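You operate a simulated robot arm through the tools that you are given. There is no shell and no other tool.

You run a simulated robot arm. Do the job below in one go: nothing can be reset, and whatever is moved stays where it is left.

TASK
Test the torch on low, then full flame, then shut it off.
Fine: stand the black mat in the grey channel before you light it on low, and leave it there.

The check looks at the end state, three seconds after you hand in, the way a careful person would. Anything else that was tipped, shoved, dropped, spilled or broken makes it a failure.

THE ROBOT
A 7-joint arm with a two-finger parallel gripper, fixed in place. Base frame: the origin is at the foot of the arm, x ahead of it, y to its left, z up. Readings come in m, degrees, newtons and seconds.
Its first joint turns from -132.0 to 132.0 degrees. Payload 3.91 kg.
The tool frame sits at the grasp point between the pads (the TCP): z along the fingers, y along the line on which they close. The tips reach 0.03 m beyond it. Largest opening 0.11 m; finger width 0.02, thickness 0.01; the body of the gripper, 0.048 by 0.112 m, starts 0.055 m behind the TCP.
Orientation is that of the tool frame in the base frame, as a unit quaternion [x, y, z, w]. With the fingers straight down and closing along the base's y, the tool's x points along the base's -x, its y along +y and its z along -z.

THE INTERFACE
- The arm moves only by the tool apply_moves. Its argument "targets" is a list of rows, each a list of 3 entries, a list of its own where there are three numbers: the turn, a rotation vector about the tool's x, y, z in degrees, then the shift along the tool's x, y, z in m, then the closure in counts, from 0 (fully open) to 255 (shut). In form: [[[ax, ay, az], [dx, dy, dz], grip], ...]. A call has 1 to 20 rows; each row is the pose to reach, as a shift and turn from the pose commanded when the call began, along the tool's axes at that moment. Rows are played at 5 a second. More than 0.05 m and 8.6 degrees between two rows, or a gripper value outside its range, and nothing of the call is played. Where a pose cannot be reached the arm comes as near as it can. A force on the tool above 40 N (or 10 N above the force at the start of the call, whichever is more), or a blocked arm, ends the call early, and 0.2 s more pass. Each finger travels about 0.108 m/s and halts on what it meets, pressing with about 22 N; the grip force reading is that of the motor and also rises with nothing between the fingers. The clock runs only during rows and for 0.2 s after the last one: add rows that repeat a pose to give the fingers time. The reply holds the time, the measured pose of the TCP, the force on the tool along the base axes, the opening and the grip force, in the units named above and with some noise, with the torque about the TCP (base axes, N m) and any sound that the robot's microphone picked up, and new pictures: "pictures" is both (left out), scene, wrist or none.
- Cameras (640 x 400 px; columns grow to the right, rows downward): "scene" is fixed at [0.399, 0.4994, 1.763]; the picture's right is [-0.55, -0.84, 0.00], its down [-0.72, 0.47, -0.51] and it looks along [0.43, -0.28, -0.86] (base axes); focal length 331 px, centre (320, 200). "wrist" rides on the gripper at [0.072, 0.017, -0.103] in the tool frame; the picture's right is [-0.23, 0.97, 0.00], its down [-0.76, -0.18, -0.62] and it looks along [-0.61, -0.14, 0.78] (tool axes); focal length 222 px, centre (320, 200). There is no depth. A picture from a camera that has moved, and an enlarged one, comes with that camera's place and axes in the base frame and with its lens.
- enlarge(camera, box): a new picture of the part [left, top, right, bottom] of that camera's present view, enlarged. It takes no simulated time.
- hand_in(): hands the job in; it is judged then, once.

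Places have to be worked out from the pictures, the camera data and where the tool is seen. Open the gripper and draw the arm clear of the work before you hand the job in, unless the task says otherwise.

The tools are called after "Emit:" by a JSON object that holds its "fn" and its "kwargs". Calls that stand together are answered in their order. apply_moves: Moves the arm, as the interface text tells. Its arguments: {"type":"object","properties":{"targets":{"type":"array","items":{"type":"array"}},"pictures":{"type":"string","enum":["both","scene","wrist","none"]}},"required":["targets"]} The other tools are called the same way: enlarge (camera, box) takes an enlarged picture of a part of a camera's view; hand_in () hands the job in.

At the start:

```text
time: 0.0
position: [0.5737, 0.1733, 1.3867]
ee_rot: [0.001, 1.0, 0.0, 0.0]
contact_force: [0.7, -0.7, 0.3]
moment: [0.02, -0.02, 0.02]
width: 0.11
grasp_force: 0.0
```

scene: 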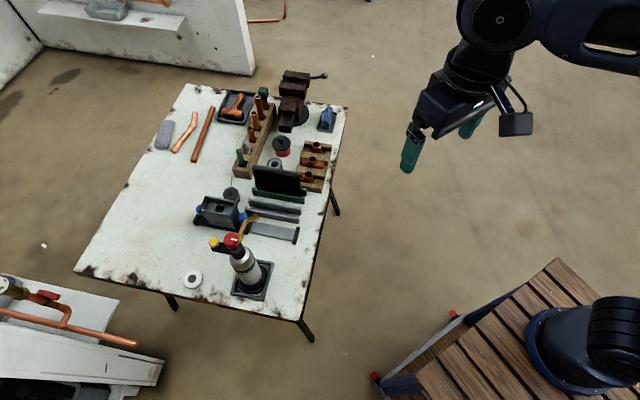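
wrist: 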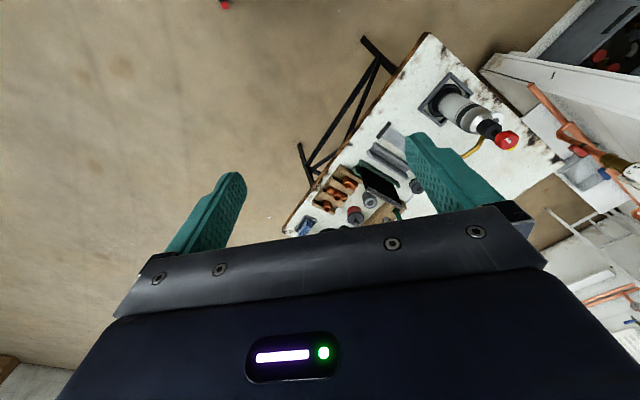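

I start by enlarging the scene view to understand the torch, the mat and the channels on the table.

Emit:
{"fn": "enlarge", "kwargs": {"camera": "scene", "box": [170, 160, 330, 310]}}

Emit:
{"fn": "enlarge", "kwargs": {"camera": "scene", "box": [150, 60, 350, 200]}}

Emit:
{"fn": "enlarge", "kwargs": {"camera": "wrist", "box": [280, 30, 580, 240]}}

```text
2.67 times, centred on (250, 235) of scene
camera zoom: at [0.399, 0.4994, 1.763], right [-0.55, -0.84, 0.0], down [-0.72, 0.47, -0.51], along [0.43, -0.28, -0.86], focal length 882 px, centre (507, 107)
```

zoom: 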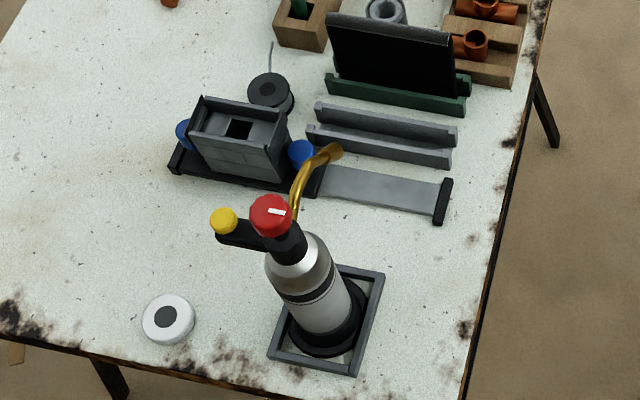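

```text
2.86 times, centred on (250, 130) of scene
camera zoom: at [0.399, 0.4994, 1.763], right [-0.55, -0.84, 0.0], down [-0.72, 0.47, -0.51], along [0.43, -0.28, -0.86], focal length 945 px, centre (520, 400)
```

zoom: 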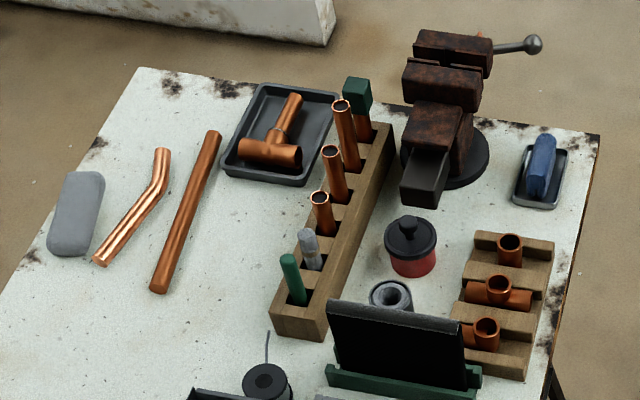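

```text
1.90 times, centred on (430, 135) of wrist
camera zoom: at [0.5013, 0.1901, 1.492], right [0.23, 0.97, 0.0], down [0.76, -0.18, 0.62], along [0.61, -0.14, -0.78], focal length 423 px, centre (110, 324)
```

zoom: 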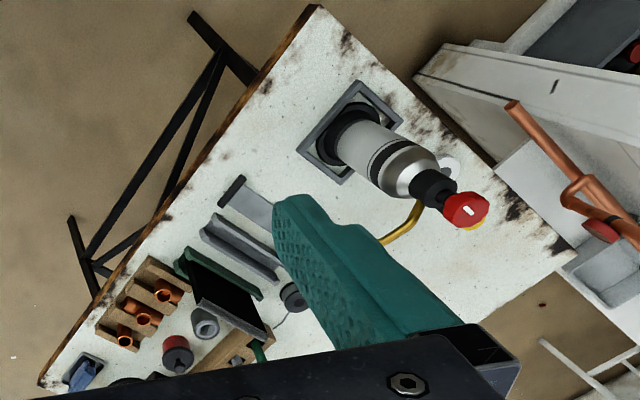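

The table top sits near z≈0.80, with the torch tray around (0.75, 0.51), the grey channel around (0.92, 0.34) and the green channel with the mat just beyond it. I'll move the arm to a point nearer the table, still high up, for a closer wrist view.

Emit:
{"fn": "apply_moves", "kwargs": {"targets": [[[0, 0, 0], [-0.005, 0.04, 0.022], 0], [[0, 0, 0], [-0.01, 0.08, 0.044], 0], [[0, 0, 0], [-0.014, 0.12, 0.066], 0], [[0, 0, 0], [-0.018, 0.16, 0.088], 0], [[0, 0, 0], [-0.022, 0.2, 0.11], 0], [[0, 0, 0], [-0.026, 0.247, 0.12], 0], [[0, 0, 0], [-0.026, 0.247, 0.137], 0]], "pictures": "both"}}

```text
time: 1.6
position: [0.601, 0.4196, 1.249]
ee_rot: [0.0, 1.0, 0.0, 0.0]
contact_force: [0.3, -0.1, 1.2]
moment: [0.04, 0.0, 0.01]
width: 0.11
grasp_force: 0.1
camera wrist: at [0.5285, 0.438, 1.3541], right [0.23, 0.97, 0.0], down [0.76, -0.18, 0.62], along [0.61, -0.14, -0.78], focal length 222 px, centre (320, 200)
```

scene: 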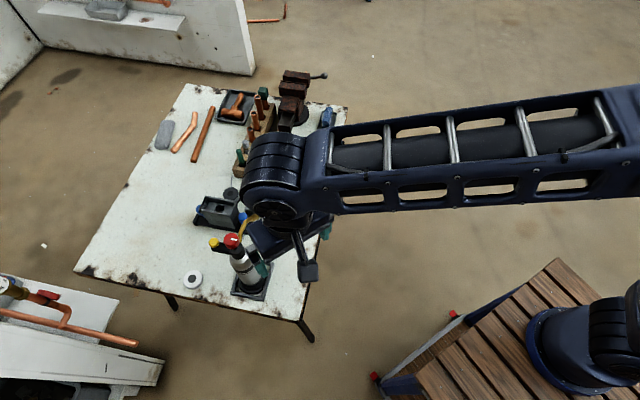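
wrist: 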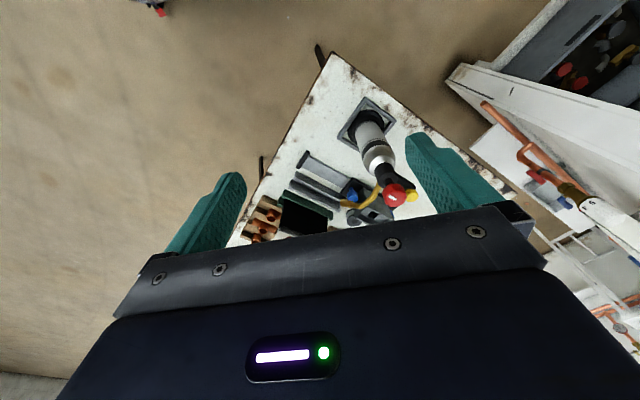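

The wrist camera now sees torch and channels between the fingers; I enlarge that part.

Emit:
{"fn": "enlarge", "kwargs": {"camera": "wrist", "box": [220, 80, 440, 250]}}

Emit:
{"fn": "enlarge", "kwargs": {"camera": "wrist", "box": [330, 90, 450, 220]}}

Emit:
{"fn": "enlarge", "kwargs": {"camera": "scene", "box": [190, 200, 290, 300]}}

```text
2.35 times, centred on (330, 165) of wrist
camera zoom: at [0.5285, 0.438, 1.3541], right [0.23, 0.97, 0.0], down [0.76, -0.18, 0.62], along [0.61, -0.14, -0.78], focal length 523 px, centre (296, 282)
```

zoom: 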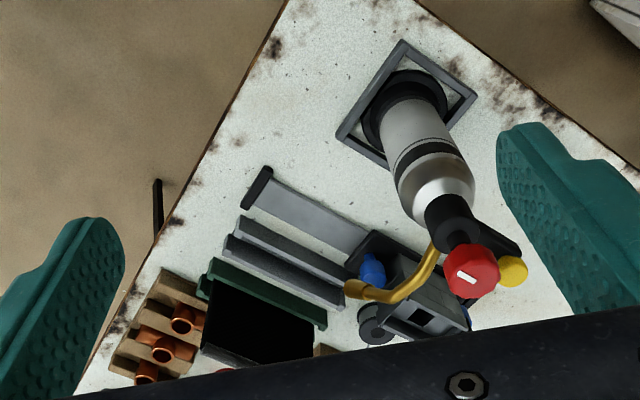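

```text
3.08 times, centred on (390, 155) of wrist
camera zoom: at [0.5285, 0.438, 1.3541], right [0.23, 0.97, 0.0], down [0.76, -0.18, 0.62], along [0.61, -0.14, -0.78], focal length 684 px, centre (105, 338)
```

zoom: 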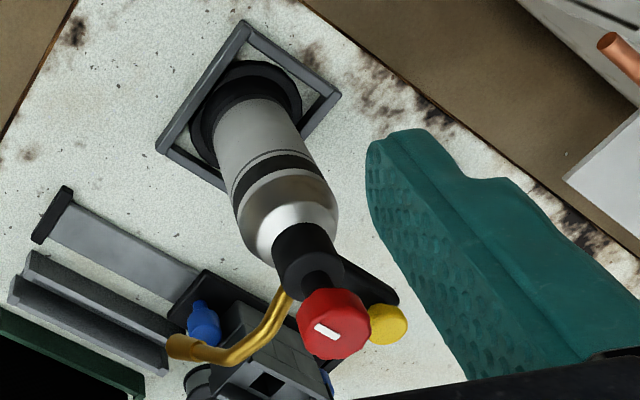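

```text
4.00 times, centred on (240, 250) of scene
camera zoom: at [0.399, 0.4994, 1.763], right [-0.55, -0.84, 0.0], down [-0.72, 0.47, -0.51], along [0.43, -0.28, -0.86], focal length 1323 px, centre (640, 0)
```

zoom: 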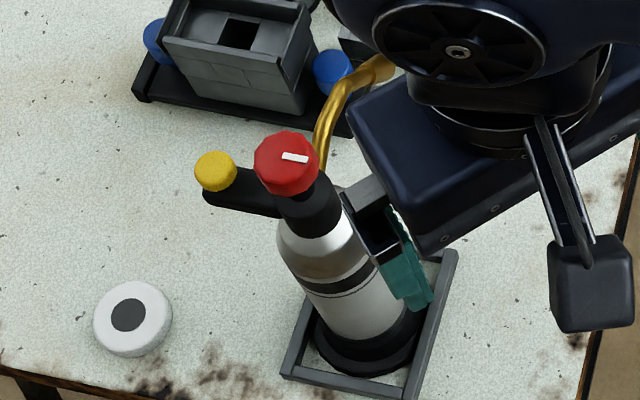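

Triangulating from the scene and wrist views: knob top ≈ (0.756, 0.500, 1.089), yellow button ≈ (0.791, 0.538, 1.054), nozzle tip ≈ (0.847, 0.417, 0.970), mat top edge from about (0.92, 0.23) to (1.03, 0.335) at z≈0.94. I move nearer to the knob, staying above it, for a close look at its markings.

Emit:
{"fn": "apply_moves", "kwargs": {"targets": [[[0, 0, 0], [-0.02, 0.035, 0.015], 0], [[0, 0, 0], [-0.04, 0.07, 0.03], 0], [[0, 0, 0], [-0.059, 0.098, 0.045], 0], [[0, 0, 0], [-0.059, 0.098, 0.055], 0]], "pictures": "both"}}

Emit:
{"fn": "enlarge", "kwargs": {"camera": "wrist", "box": [220, 80, 440, 220]}}

```text
time: 2.6
position: [0.6574, 0.5176, 1.1962]
ee_rot: [0.001, 1.0, 0.0, 0.0]
contact_force: [-0.7, -0.1, 0.3]
moment: [0.02, 0.0, 0.0]
width: 0.1102
grasp_force: 0.1
camera wrist: at [0.5845, 0.5351, 1.3006], right [0.23, 0.97, 0.0], down [0.76, -0.18, 0.62], along [0.61, -0.14, -0.78], focal length 222 px, centre (320, 200)
```

scene: 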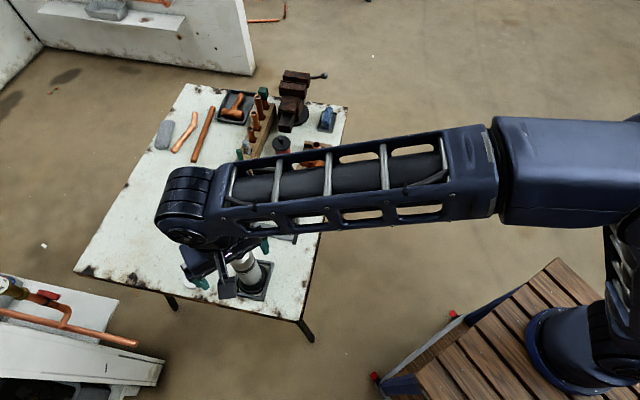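
wrist: 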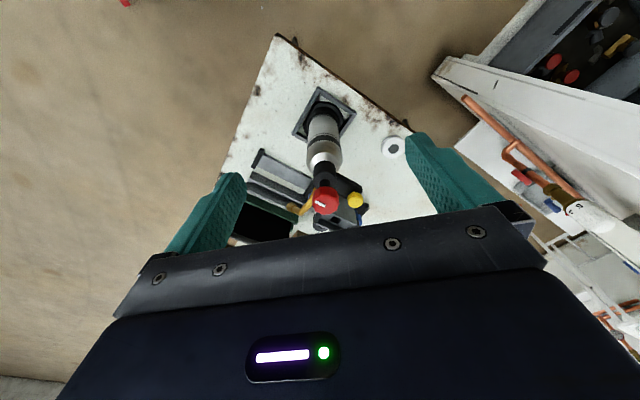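

```text
2.86 times, centred on (330, 150) of wrist
camera zoom: at [0.5845, 0.5351, 1.3006], right [0.23, 0.97, 0.0], down [0.76, -0.18, 0.62], along [0.61, -0.14, -0.78], focal length 635 px, centre (291, 343)
```

zoom: 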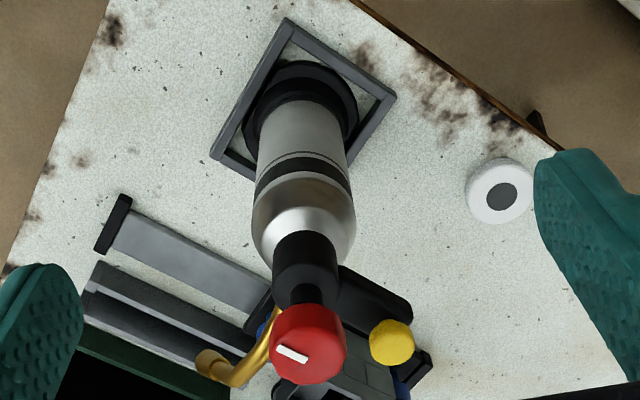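

I zoom right into the knob and button to judge the shape of the knob and its indicator mark.

Emit:
{"fn": "enlarge", "kwargs": {"camera": "wrist", "box": [295, 155, 375, 235]}}

Emit:
{"fn": "enlarge", "kwargs": {"camera": "wrist", "box": [220, 140, 320, 245]}}

```text
5.00 times, centred on (335, 195) of wrist
camera zoom: at [0.5845, 0.5351, 1.3006], right [0.23, 0.97, 0.0], down [0.76, -0.18, 0.62], along [0.61, -0.14, -0.78], focal length 1111 px, centre (245, 225)
```

zoom: 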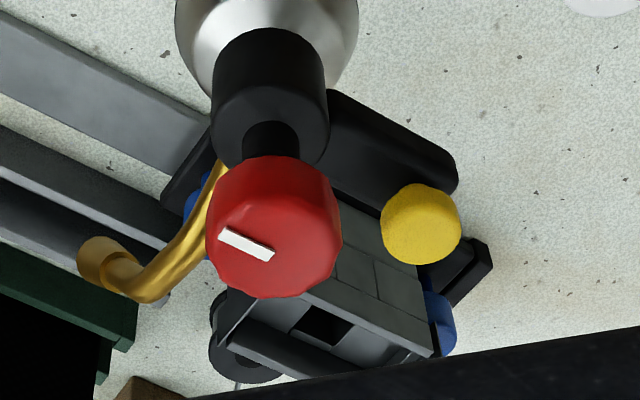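

```text
3.81 times, centred on (270, 192) of wrist
camera zoom: at [0.5845, 0.5351, 1.3006], right [0.23, 0.97, 0.0], down [0.76, -0.18, 0.62], along [0.61, -0.14, -0.78], focal length 846 px, centre (510, 229)
```

zoom: 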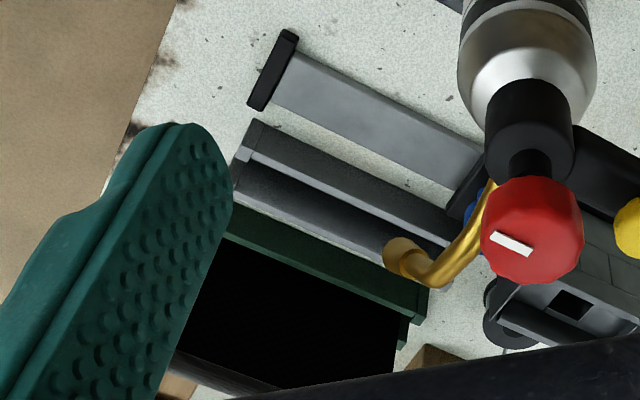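

The knob has a vertical axis and its white mark now points away from the yellow arm (toward -x,-y), which should be off. Before touching the torch I'll do the mat, so I go around to view the mat and channels, turning the tool 45° so the fingers will close across the mat.

Emit:
{"fn": "apply_moves", "kwargs": {"targets": [[[0, 0, -7.5], [0, -0.0475, 0], 0], [[0, 0, -15], [0, -0.095, 0], 0], [[0, 0, -22.5], [0, -0.1425, 0], 0], [[0, 0, -30], [0, -0.19, 0], 0], [[0, 0, -37.5], [0, -0.2375, 0], 0], [[0, 0, -45], [0, -0.285, 0], 0], [[0, 0, -45], [-0.034, -0.285, 0.03], 0], [[0, 0, -45], [-0.068, -0.285, 0.06], 0], [[0, 0, -45], [-0.102, -0.285, 0.09], 0], [[0, 0, -45], [-0.136, -0.285, 0.12], 0], [[0, 0, -45], [-0.17, -0.285, 0.14], 0], [[0, 0, -45], [-0.17, -0.285, 0.14], 0]], "pictures": "both"}}

Emit:
{"fn": "enlarge", "kwargs": {"camera": "wrist", "box": [220, 70, 440, 220]}}

```text
time: 5.2
position: [0.8322, 0.2326, 1.0557]
ee_rot: [-0.382, 0.924, -0.001, 0.0]
contact_force: [0.4, 0.3, 0.1]
moment: [0.03, -0.03, 0.0]
width: 0.1098
grasp_force: 0.1
camera wrist: at [0.7684, 0.194, 1.1593], right [-0.53, 0.85, 0.0], down [0.66, 0.41, 0.62], along [0.53, 0.33, -0.78], focal length 222 px, centre (320, 200)
```

scene: 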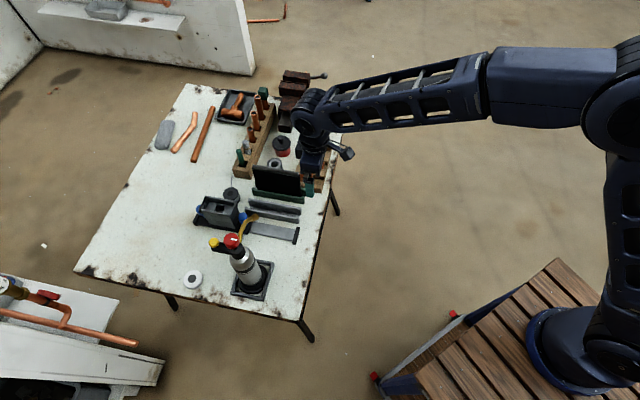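
wrist: 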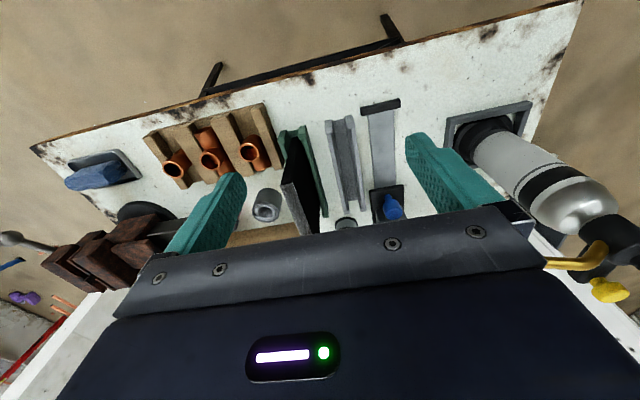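

```text
2.67 times, centred on (330, 145) of wrist
camera zoom: at [0.7684, 0.194, 1.1593], right [-0.53, 0.85, 0.0], down [0.66, 0.41, 0.62], along [0.53, 0.33, -0.78], focal length 592 px, centre (293, 347)
```

zoom: 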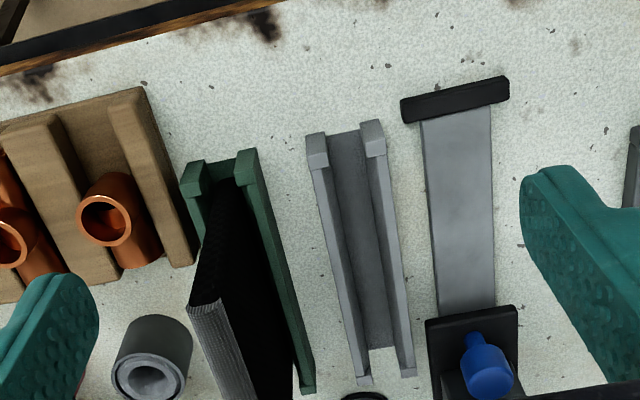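

The grey channel runs from about (0.854, 0.283) to (0.976, 0.407) with a ~19 mm gap, the mat is ~14 mm thick and offset from it by ~75 mm along (-0.71, 0.71). I narrow the fingers to ~60 mm and go above the mat's centre (0.974, 0.283), staying high, to test the reach there.

Emit:
{"fn": "apply_moves", "kwargs": {"targets": [[[0, 0, 0], [-0.034, -0.016, 0], 60], [[0, 0, 0], [-0.068, -0.032, 0], 116], [[0, 0, 0], [-0.102, -0.049, 0], 116], [[0, 0, 0], [-0.1357, -0.065, 0], 116], [[0, 0, 0], [-0.1357, -0.065, 0], 116]], "pictures": "both"}}

Emit:
{"fn": "enlarge", "kwargs": {"camera": "wrist", "box": [220, 70, 440, 220]}}

Emit:
{"fn": "enlarge", "kwargs": {"camera": "scene", "box": [200, 120, 340, 240]}}

```text
time: 6.4
position: [0.9749, 0.2834, 1.0534]
ee_rot: [-0.382, 0.924, 0.0, 0.0]
contact_force: [-0.7, 0.2, -0.1]
moment: [-0.01, 0.01, 0.05]
width: 0.0605
grasp_force: 0.0
camera wrist: at [0.9113, 0.2439, 1.1579], right [-0.53, 0.85, 0.0], down [0.66, 0.41, 0.62], along [0.53, 0.33, -0.78], focal length 222 px, centre (320, 200)
```

scene: 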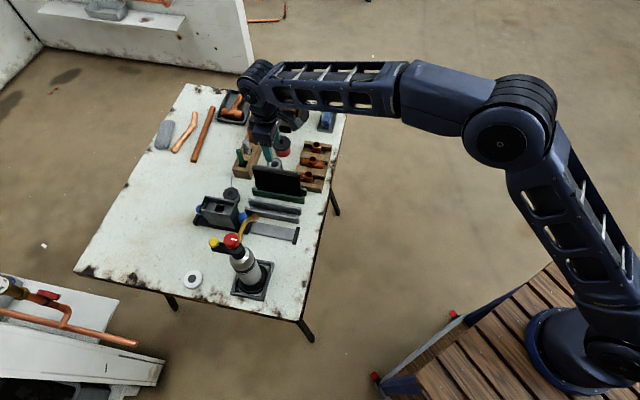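
wrist: 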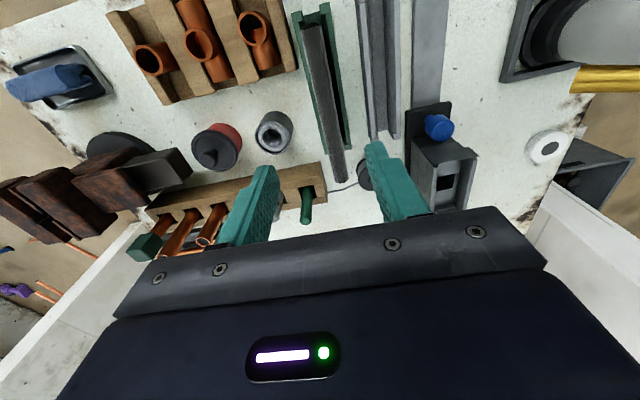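

```text
2.67 times, centred on (330, 145) of wrist
camera zoom: at [0.9113, 0.2439, 1.1579], right [-0.53, 0.85, 0.0], down [0.66, 0.41, 0.62], along [0.53, 0.33, -0.78], focal length 592 px, centre (293, 347)
```

zoom: 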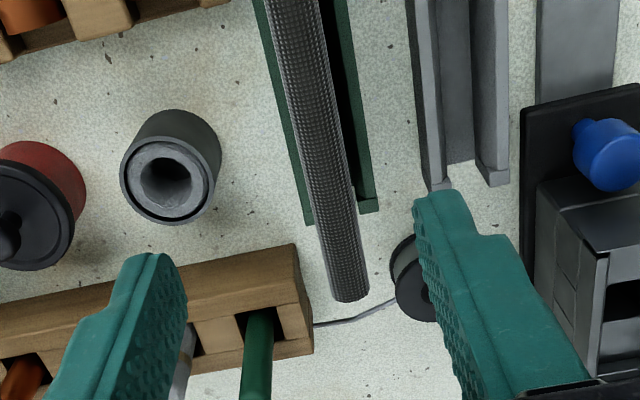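

```text
3.33 times, centred on (270, 180) of scene
camera zoom: at [0.399, 0.4994, 1.763], right [-0.55, -0.84, 0.0], down [-0.72, 0.47, -0.51], along [0.43, -0.28, -0.86], focal length 1103 px, centre (487, 267)
```

zoom: 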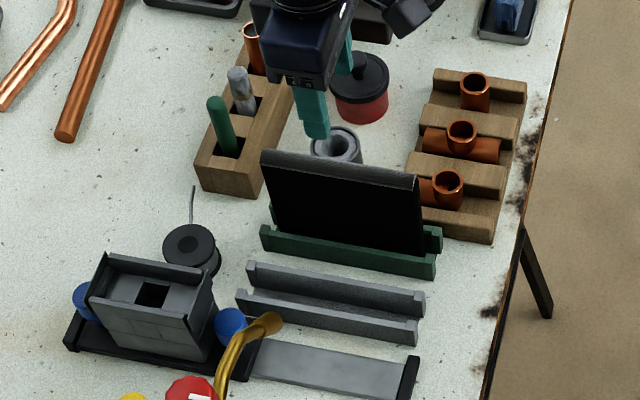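

The arm reaches here with the tool straight down. Refined triangulation puts the mat's top edge from (0.913, 0.239) to (1.019, 0.340), z≈0.948, so its centre is about (0.966, 0.290); I lower over it to z≈0.925 with the fingers straddling it.

Emit:
{"fn": "apply_moves", "kwargs": {"targets": [[[0, 0, 0], [0.001, 0.011, 0.02], 116], [[0, 0, 0], [0.0017, 0.011, 0.05], 116], [[0, 0, 0], [0.0017, 0.011, 0.08], 116], [[0, 0, 0], [0.0017, 0.011, 0.105], 116], [[0, 0, 0], [0.0017, 0.011, 0.128], 116], [[0, 0, 0], [0.0017, 0.011, 0.128], 116]], "pictures": "both"}}

Emit:
{"fn": "enlarge", "kwargs": {"camera": "wrist", "box": [220, 70, 440, 220]}}

Emit:
{"fn": "enlarge", "kwargs": {"camera": "scene", "box": [200, 120, 340, 240]}}

```text
time: 7.8
position: [0.9617, 0.2895, 0.929]
ee_rot: [-0.383, 0.924, 0.0, 0.0]
contact_force: [0.6, 0.4, -0.7]
moment: [-0.01, 0.0, -0.01]
width: 0.0602
grasp_force: 0.0
camera wrist: at [0.8988, 0.2509, 1.0327], right [-0.53, 0.85, 0.0], down [0.66, 0.41, 0.62], along [0.53, 0.33, -0.78], focal length 222 px, centre (320, 200)
```

scene: 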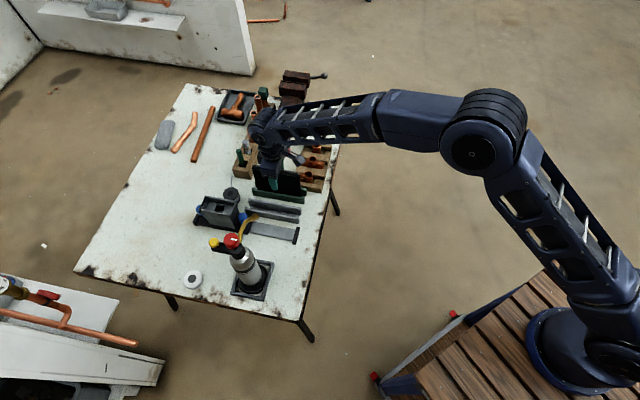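
wrist: 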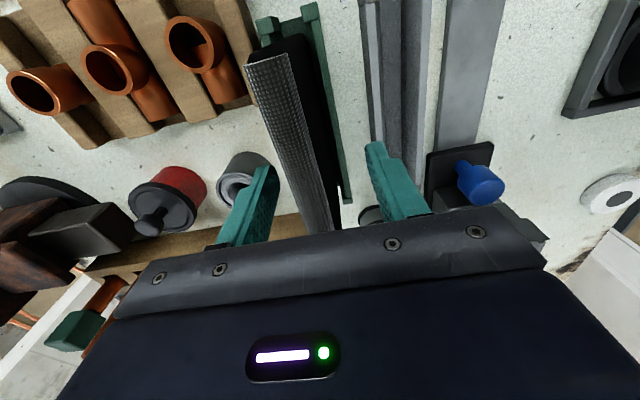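

```text
2.67 times, centred on (330, 145) of wrist
camera zoom: at [0.8988, 0.2509, 1.0327], right [-0.53, 0.85, 0.0], down [0.66, 0.41, 0.62], along [0.53, 0.33, -0.78], focal length 592 px, centre (293, 347)
```

zoom: 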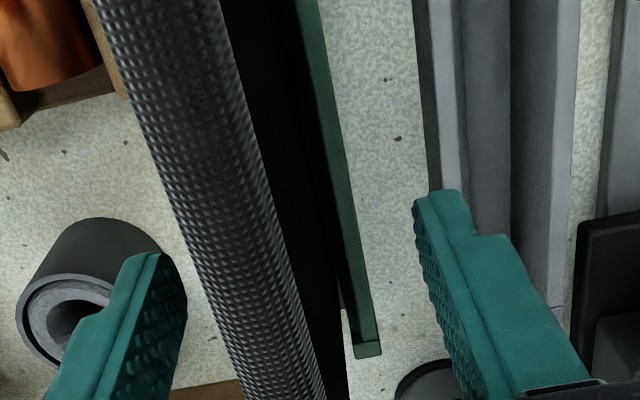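

```text
3.33 times, centred on (270, 180) of scene
camera zoom: at [0.399, 0.4994, 1.763], right [-0.55, -0.84, 0.0], down [-0.72, 0.47, -0.51], along [0.43, -0.28, -0.86], focal length 1103 px, centre (487, 267)
```

zoom: 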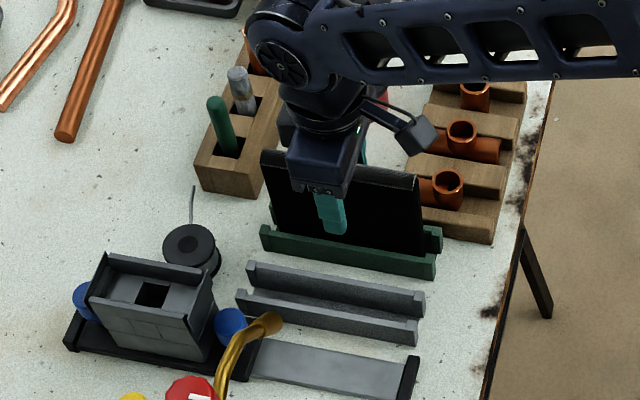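

The mat sits nearly centred between the fingers (about 2 mm off) and nothing is touching. I close on it.

Emit:
{"fn": "apply_moves", "kwargs": {"targets": [[[0, 0, 0], [0, 0, 0], 180], [[0, 0, 0], [0, 0, 0], 255], [[0, 0, 0], [0, 0, 0], 255], [[0, 0, 0], [0, 0, 0], 255]], "pictures": "wrist"}}

```text
time: 8.8
position: [0.9625, 0.2905, 0.9283]
ee_rot: [-0.383, 0.924, 0.0, 0.001]
contact_force: [6.6, -5.7, 0.2]
moment: [-0.62, -0.75, 0.0]
width: 0.016
grasp_force: 21.7
camera wrist: at [0.8993, 0.2502, 1.033], right [-0.53, 0.85, 0.0], down [0.66, 0.41, 0.62], along [0.53, 0.33, -0.78], focal length 222 px, centre (320, 200)
```

wrist: 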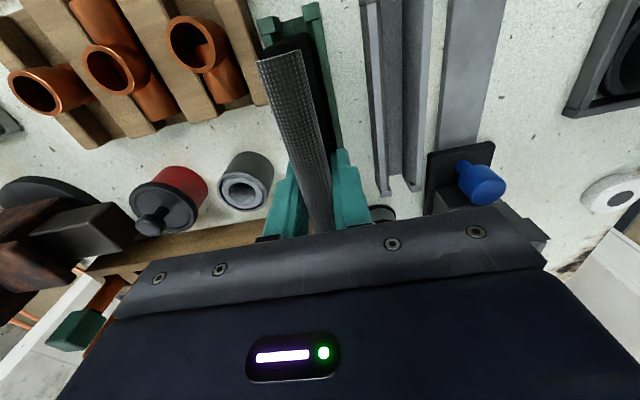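

The mat is held (16 mm, 22 N) and presses lightly on the channel wall toward the torch. I ease 2 mm away from that wall while lifting it straight up out of the green channel.

Emit:
{"fn": "apply_moves", "kwargs": {"targets": [[[0, 0, 0], [0, -0.002, -0.005], 255], [[0, 0, 0], [0, -0.002, -0.02], 255], [[0, 0, 0], [0, -0.002, -0.04], 255], [[0, 0, 0], [0, -0.002, -0.06], 255], [[0, 0, 0], [0, -0.002, -0.07], 255], [[0, 0, 0], [0, -0.002, -0.07], 255]], "pictures": "both"}}

Emit:
{"fn": "enlarge", "kwargs": {"camera": "wrist", "box": [220, 0, 440, 220]}}

Emit:
{"fn": "enlarge", "kwargs": {"camera": "scene", "box": [200, 120, 340, 240]}}

```text
time: 10.2
position: [0.9633, 0.2893, 0.9966]
ee_rot: [-0.383, 0.924, 0.0, 0.0]
contact_force: [0.0, -0.4, -1.3]
moment: [0.01, 0.01, -0.01]
width: 0.0157
grasp_force: 22.2
camera wrist: at [0.9005, 0.2503, 1.101], right [-0.53, 0.85, 0.0], down [0.66, 0.41, 0.62], along [0.53, 0.33, -0.78], focal length 222 px, centre (320, 200)
```

scene: 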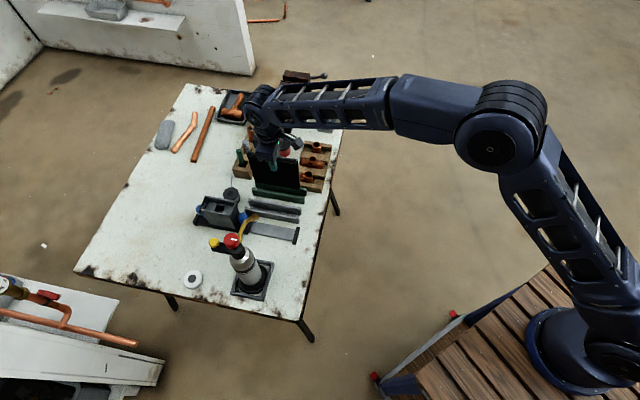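
wrist: 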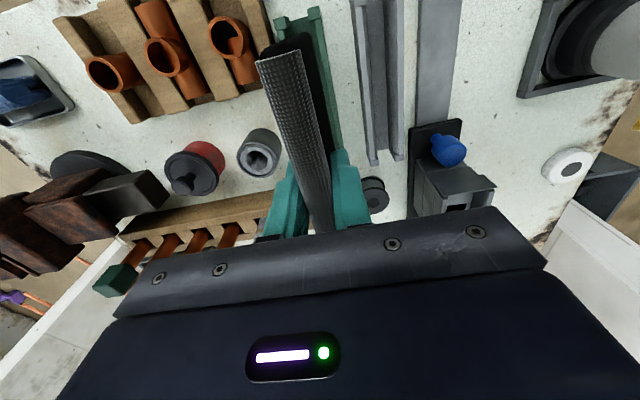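

```text
1.82 times, centred on (330, 110) of wrist
camera zoom: at [0.9005, 0.2503, 1.101], right [-0.53, 0.85, 0.0], down [0.66, 0.41, 0.62], along [0.53, 0.33, -0.78], focal length 404 px, centre (302, 364)
```

zoom: 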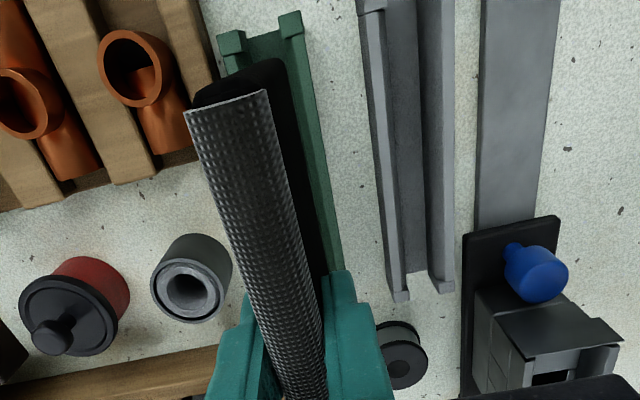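

```text
3.33 times, centred on (270, 180) of scene
camera zoom: at [0.399, 0.4994, 1.763], right [-0.55, -0.84, 0.0], down [-0.72, 0.47, -0.51], along [0.43, -0.28, -0.86], focal length 1103 px, centre (487, 267)
```

zoom: 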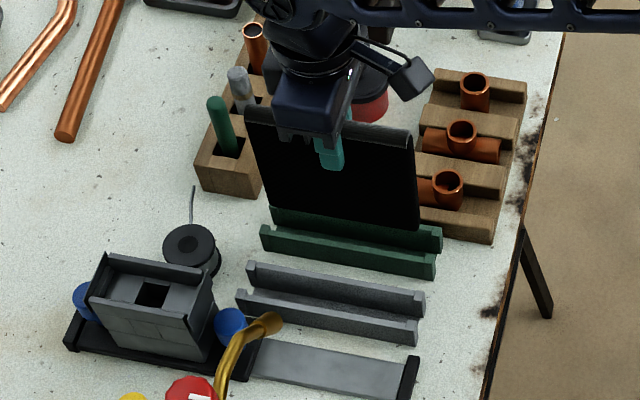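

The mat is free of the green channel (force near zero). I zoom in on the grey channel and mat from the wrist to measure the lateral shift exactly.

Emit:
{"fn": "enlarge", "kwargs": {"camera": "wrist", "box": [250, 0, 410, 100]}}

Emit:
{"fn": "enlarge", "kwargs": {"camera": "wrist", "box": [250, 80, 410, 180]}}

Emit:
{"fn": "enlarge", "kwargs": {"camera": "scene", "box": [240, 160, 320, 230]}}

```text
4.00 times, centred on (330, 50) of wrist
camera zoom: at [0.9005, 0.2503, 1.101], right [-0.53, 0.85, 0.0], down [0.66, 0.41, 0.62], along [0.53, 0.33, -0.78], focal length 888 px, centre (280, 800)
```

zoom: 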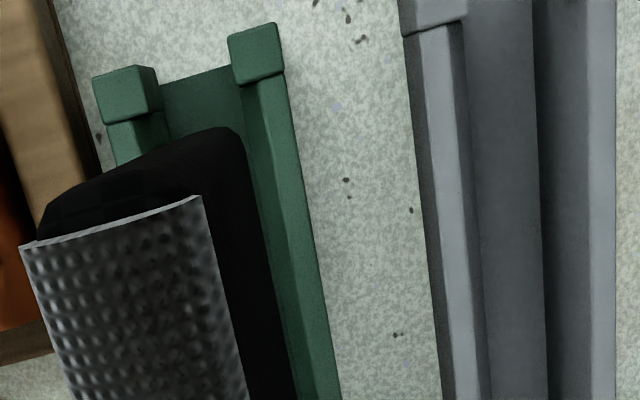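

```text
4.00 times, centred on (330, 130) of wrist
camera zoom: at [0.9005, 0.2503, 1.101], right [-0.53, 0.85, 0.0], down [0.66, 0.41, 0.62], along [0.53, 0.33, -0.78], focal length 888 px, centre (280, 480)
```

zoom: 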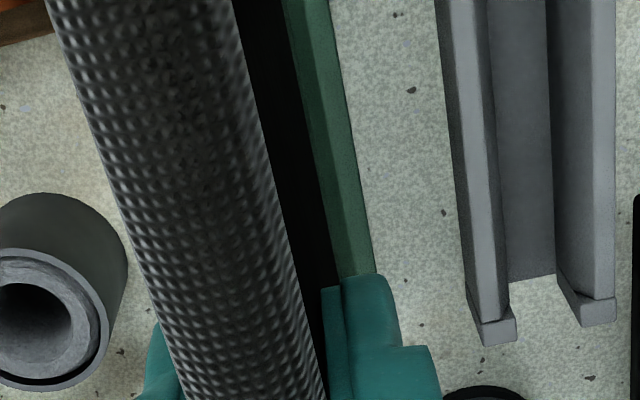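

```text
5.71 times, centred on (280, 195) of scene
camera zoom: at [0.399, 0.4994, 1.763], right [-0.55, -0.84, 0.0], down [-0.72, 0.47, -0.51], along [0.43, -0.28, -0.86], focal length 1890 px, centre (549, 229)
```

zoom: 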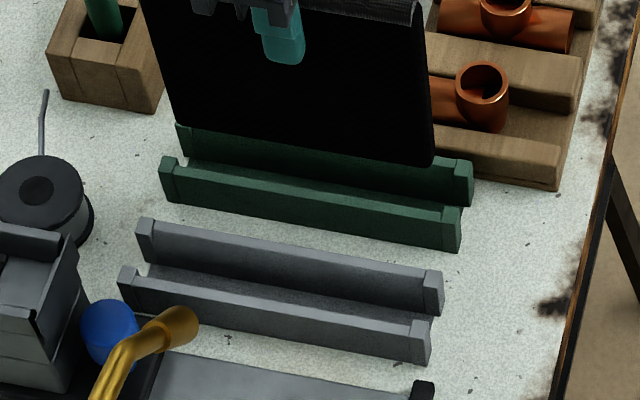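

The measurements put the grey channel's centre plane about 70–72 mm from the mat's present plane along the tool's y axis. I shift the raised mat 71 mm sideways, keeping the height, then inspect the alignment before lowering.

Emit:
{"fn": "apply_moves", "kwargs": {"targets": [[[0, 0, 0], [0, 0.02, 0], 255], [[0, 0, 0], [0, 0.045, 0], 255], [[0, 0, 0], [0, 0.071, 0], 255], [[0, 0, 0], [0, 0.071, 0], 255], [[0, 0, 0], [0, 0.071, 0], 255]], "pictures": "both"}}

Emit:
{"fn": "enlarge", "kwargs": {"camera": "wrist", "box": [230, 0, 390, 100]}}

Emit:
{"fn": "enlarge", "kwargs": {"camera": "wrist", "box": [230, 80, 390, 180]}}

Emit:
{"fn": "enlarge", "kwargs": {"camera": "scene", "box": [230, 160, 320, 230]}}

```text
time: 11.4
position: [0.9103, 0.3399, 0.9984]
ee_rot: [-0.382, 0.924, 0.0, 0.0]
contact_force: [-0.1, -0.7, -1.7]
moment: [-0.01, 0.03, -0.03]
width: 0.0158
grasp_force: 22.1
camera wrist: at [0.8483, 0.3004, 1.1022], right [-0.53, 0.85, 0.0], down [0.66, 0.41, 0.62], along [0.53, 0.33, -0.78], focal length 222 px, centre (320, 200)
```

scene: 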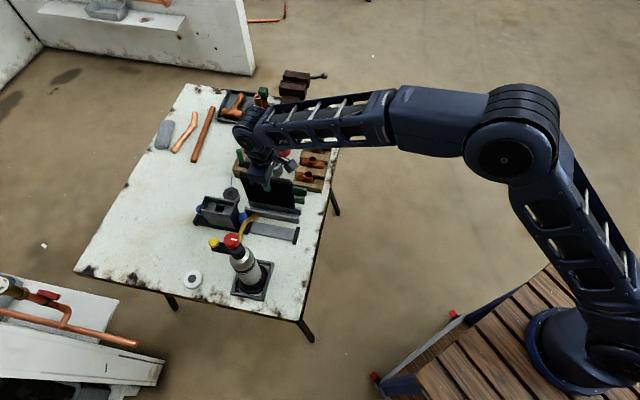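
wrist: 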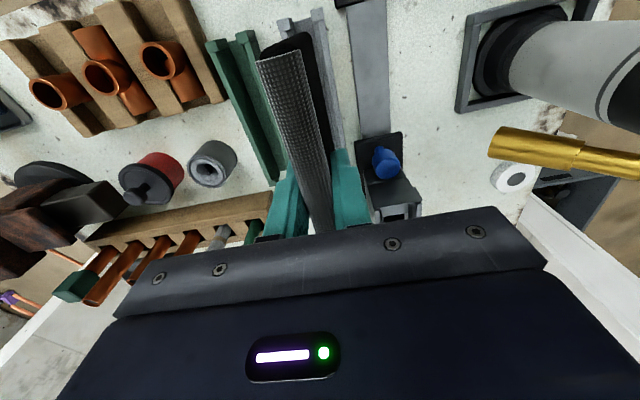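

```text
4.00 times, centred on (310, 50) of wrist
camera zoom: at [0.8483, 0.3004, 1.1022], right [-0.53, 0.85, 0.0], down [0.66, 0.41, 0.62], along [0.53, 0.33, -0.78], focal length 888 px, centre (360, 800)
```

zoom: 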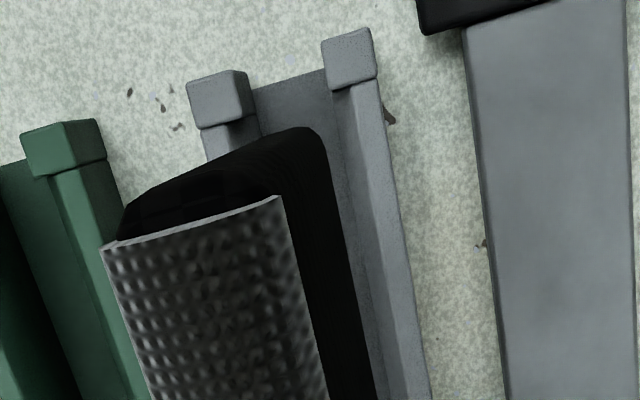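

```text
4.00 times, centred on (310, 130) of wrist
camera zoom: at [0.8483, 0.3004, 1.1022], right [-0.53, 0.85, 0.0], down [0.66, 0.41, 0.62], along [0.53, 0.33, -0.78], focal length 888 px, centre (360, 480)
```

zoom: 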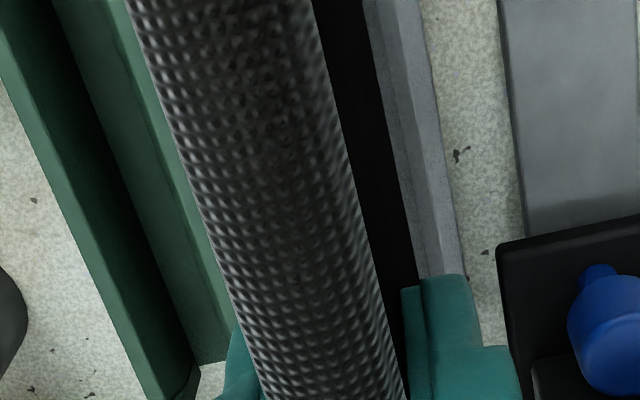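

```text
5.71 times, centred on (275, 195) of scene
camera zoom: at [0.399, 0.4994, 1.763], right [-0.55, -0.84, 0.0], down [-0.72, 0.47, -0.51], along [0.43, -0.28, -0.86], focal length 1890 px, centre (577, 229)
```

zoom: 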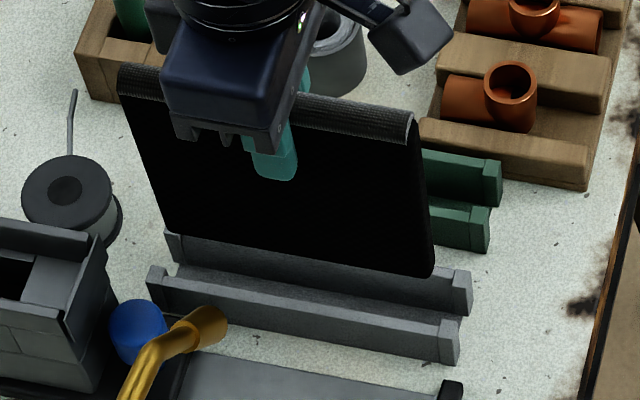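

The mat's lower edge appears centred over the grey channel, within about 2 mm, and about 15 mm inside each end. I lower it slowly about 36 mm so its edge just enters between the walls, watching the force.

Emit:
{"fn": "apply_moves", "kwargs": {"targets": [[[0, 0, 0], [0, 0.0005, 0.01], 255], [[0, 0, 0], [0, 0.0005, 0.02], 255], [[0, 0, 0], [0, 0.0005, 0.028], 255], [[0, 0, 0], [0, 0.0005, 0.036], 255], [[0, 0, 0], [0, 0.0005, 0.036], 255]], "pictures": "both"}}

Emit:
{"fn": "enlarge", "kwargs": {"camera": "wrist", "box": [230, 0, 390, 100]}}

Emit:
{"fn": "enlarge", "kwargs": {"camera": "scene", "box": [230, 160, 320, 230]}}

```text
time: 12.6
position: [0.9119, 0.3388, 0.9614]
ee_rot: [-0.382, 0.924, 0.0, 0.0]
contact_force: [-0.1, -0.1, -0.8]
moment: [0.01, 0.02, 0.02]
width: 0.0158
grasp_force: 22.1
camera wrist: at [0.8489, 0.3001, 1.0661], right [-0.53, 0.85, 0.0], down [0.66, 0.41, 0.62], along [0.53, 0.33, -0.78], focal length 222 px, centre (320, 200)
```

scene: 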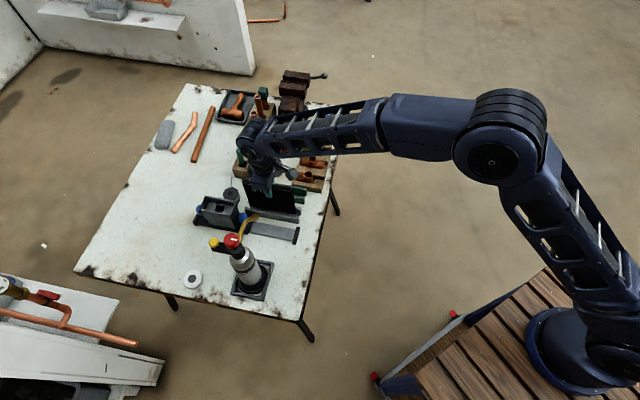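
wrist: 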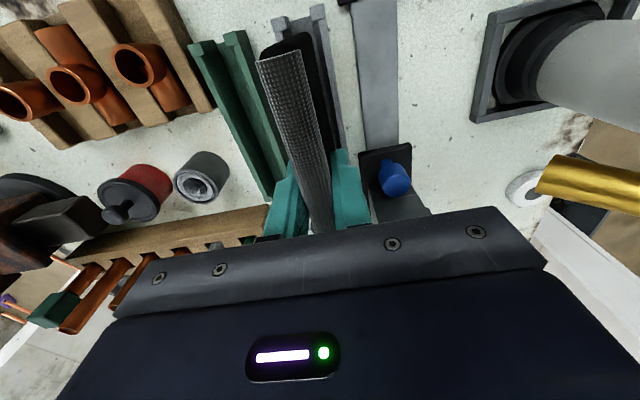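

```text
4.00 times, centred on (310, 50) of wrist
camera zoom: at [0.8489, 0.3001, 1.0661], right [-0.53, 0.85, 0.0], down [0.66, 0.41, 0.62], along [0.53, 0.33, -0.78], focal length 888 px, centre (360, 800)
```

zoom: 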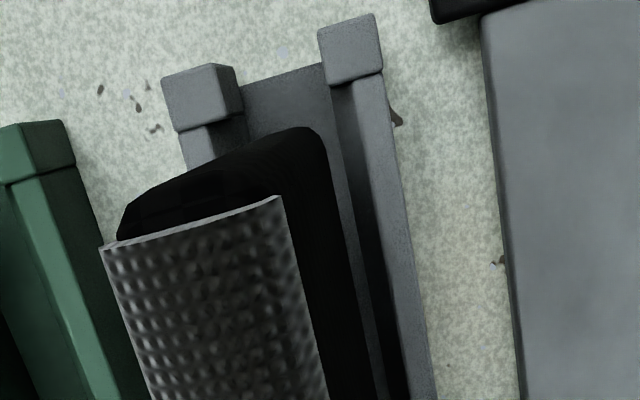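

```text
5.71 times, centred on (275, 195) of scene
camera zoom: at [0.399, 0.4994, 1.763], right [-0.55, -0.84, 0.0], down [-0.72, 0.47, -0.51], along [0.43, -0.28, -0.86], focal length 1890 px, centre (577, 229)
```

zoom: 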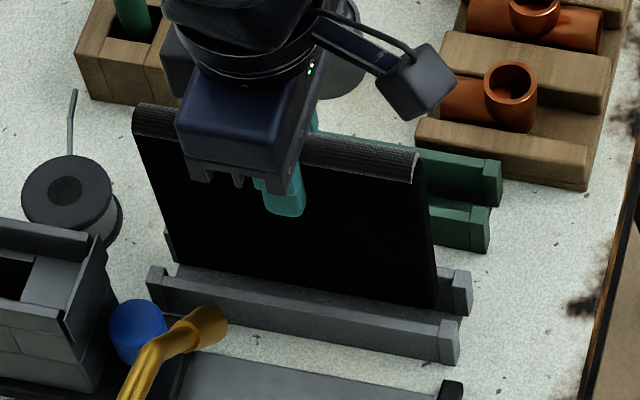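

No contact and the lower edge has gone between the walls with a few mm each side. I continue lowering toward the seating height (TCP z≈0.929).

Emit:
{"fn": "apply_moves", "kwargs": {"targets": [[[0, 0, 0], [0, 0.0005, 0.008], 255], [[0, 0, 0], [0, 0.0005, 0.016], 255], [[0, 0, 0], [0, 0.0005, 0.024], 255], [[0, 0, 0], [0, 0.0005, 0.029], 255], [[0, 0, 0], [0, 0.0005, 0.032], 255], [[0, 0, 0], [0, 0.0005, 0.032], 255]], "pictures": "both"}}

Emit:
{"fn": "enlarge", "kwargs": {"camera": "wrist", "box": [230, 0, 390, 100]}}

Emit:
{"fn": "enlarge", "kwargs": {"camera": "scene", "box": [230, 160, 320, 230]}}

```text
time: 14.0
position: [0.9125, 0.3391, 0.9295]
ee_rot: [-0.383, 0.924, 0.0, -0.001]
contact_force: [-0.3, -0.3, -1.5]
moment: [-0.01, 0.01, 0.0]
width: 0.0157
grasp_force: 21.9
camera wrist: at [0.8489, 0.3001, 1.0347], right [-0.53, 0.85, 0.0], down [0.66, 0.41, 0.62], along [0.53, 0.33, -0.78], focal length 222 px, centre (320, 200)
```

scene: 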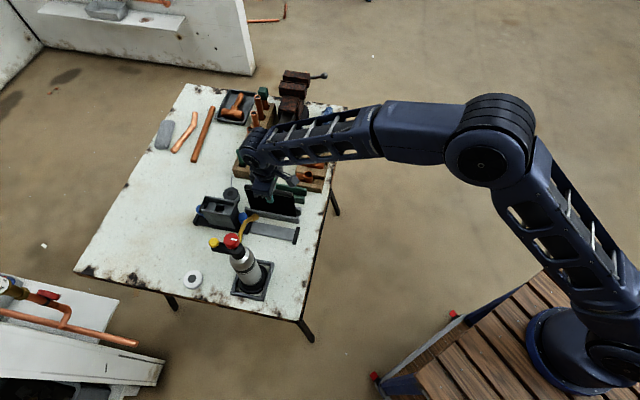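
wrist: 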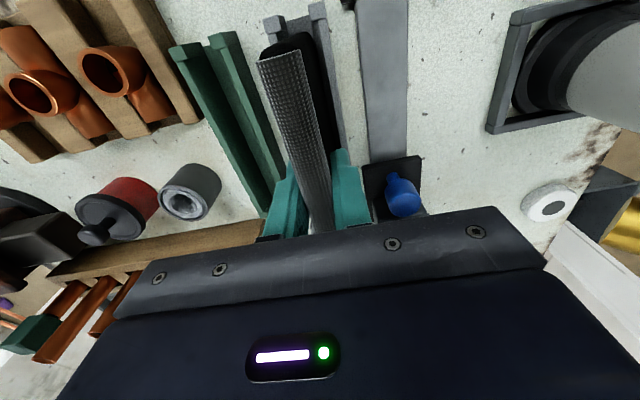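

```text
4.00 times, centred on (310, 50) of wrist
camera zoom: at [0.8489, 0.3001, 1.0347], right [-0.53, 0.85, 0.0], down [0.66, 0.41, 0.62], along [0.53, 0.33, -0.78], focal length 888 px, centre (360, 800)
```

zoom: 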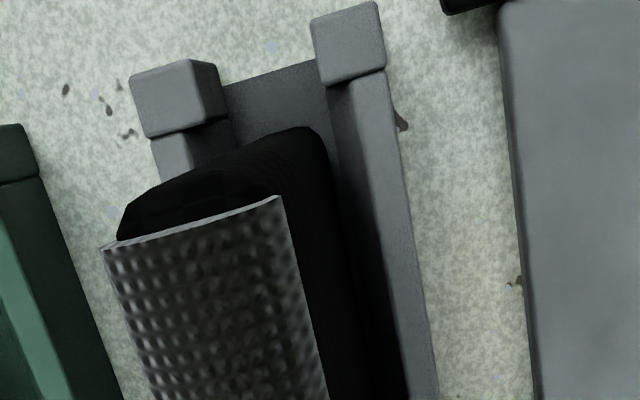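

```text
5.71 times, centred on (275, 195) of scene
camera zoom: at [0.399, 0.4994, 1.763], right [-0.55, -0.84, 0.0], down [-0.72, 0.47, -0.51], along [0.43, -0.28, -0.86], focal length 1890 px, centre (577, 229)
```

zoom: 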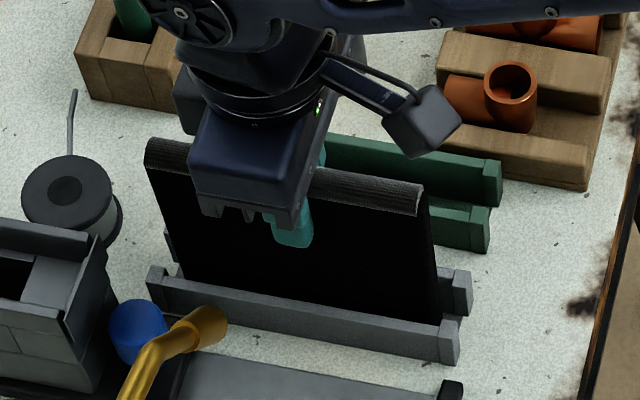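

The mat is between the grey walls and still hanging (no upward force). I lower a few more millimetres until it rests on the floor of the channel.

Emit:
{"fn": "apply_moves", "kwargs": {"targets": [[[0, 0, 0], [0, 0, 0.001], 255], [[0, 0, 0], [0, 0, 0.002], 255], [[0, 0, 0], [0, 0, 0.003], 255], [[0, 0, 0], [0, 0, 0.003], 255]], "pictures": "none"}}

```text
time: 15.0
position: [0.9111, 0.3384, 0.9284]
ee_rot: [-0.383, 0.924, 0.001, 0.002]
contact_force: [-0.3, 1.4, 10.6]
moment: [-0.32, 0.48, -0.06]
width: 0.0158
grasp_force: 22.6
```

The mat is now resting on the channel floor (10 N upward). I relieve 1.5 mm and open the fingers moderately, to ~50 mm.

Emit:
{"fn": "apply_moves", "kwargs": {"targets": [[[0, 0, 0], [0, 0, -0.0015], 255], [[0, 0, 0], [0, 0, -0.0015], 200], [[0, 0, 0], [0, 0, -0.0015], 139], [[0, 0, 0], [0, 0, -0.0015], 139], [[0, 0, 0], [0, 0, -0.0015], 139]], "pictures": "both"}}

Emit:
{"fn": "enlarge", "kwargs": {"camera": "wrist", "box": [220, 0, 440, 220]}}

Emit:
{"fn": "enlarge", "kwargs": {"camera": "scene", "box": [230, 160, 320, 230]}}

```text
time: 16.2
position: [0.913, 0.3398, 0.9296]
ee_rot: [-0.383, 0.924, 0.0, 0.001]
contact_force: [0.3, -0.5, -1.0]
moment: [0.02, 0.01, -0.01]
width: 0.0503
grasp_force: 0.1
camera wrist: at [0.8489, 0.2995, 1.0331], right [-0.53, 0.85, 0.0], down [0.66, 0.41, 0.62], along [0.53, 0.33, -0.78], focal length 222 px, centre (320, 200)
```

scene: 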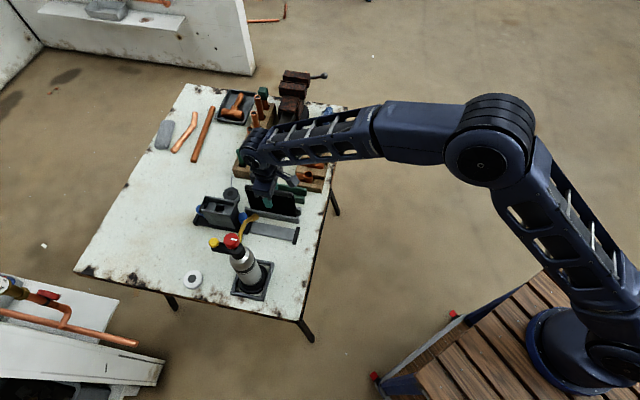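
wrist: 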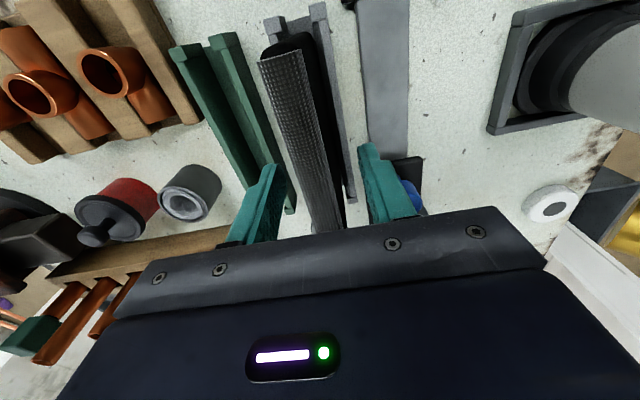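

```text
1.82 times, centred on (330, 110) of wrist
camera zoom: at [0.8489, 0.2995, 1.0331], right [-0.53, 0.85, 0.0], down [0.66, 0.41, 0.62], along [0.53, 0.33, -0.78], focal length 404 px, centre (302, 364)
```

zoom: 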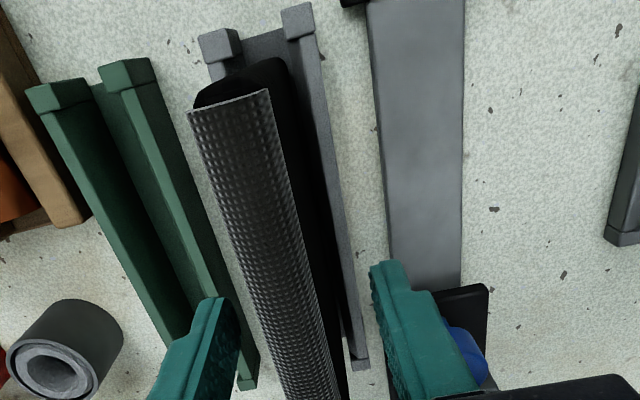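

```text
5.71 times, centred on (275, 195) of scene
camera zoom: at [0.399, 0.4994, 1.763], right [-0.55, -0.84, 0.0], down [-0.72, 0.47, -0.51], along [0.43, -0.28, -0.86], focal length 1890 px, centre (577, 229)
```

zoom: 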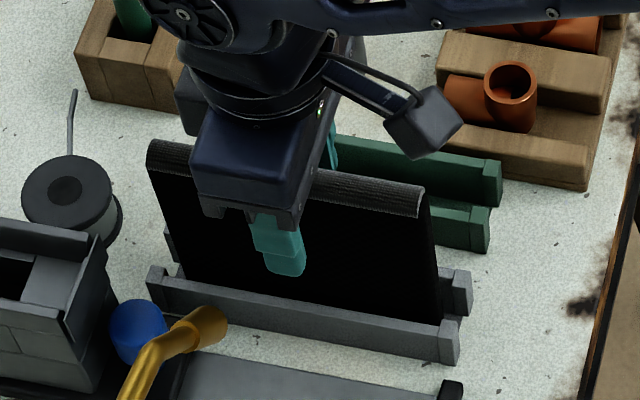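

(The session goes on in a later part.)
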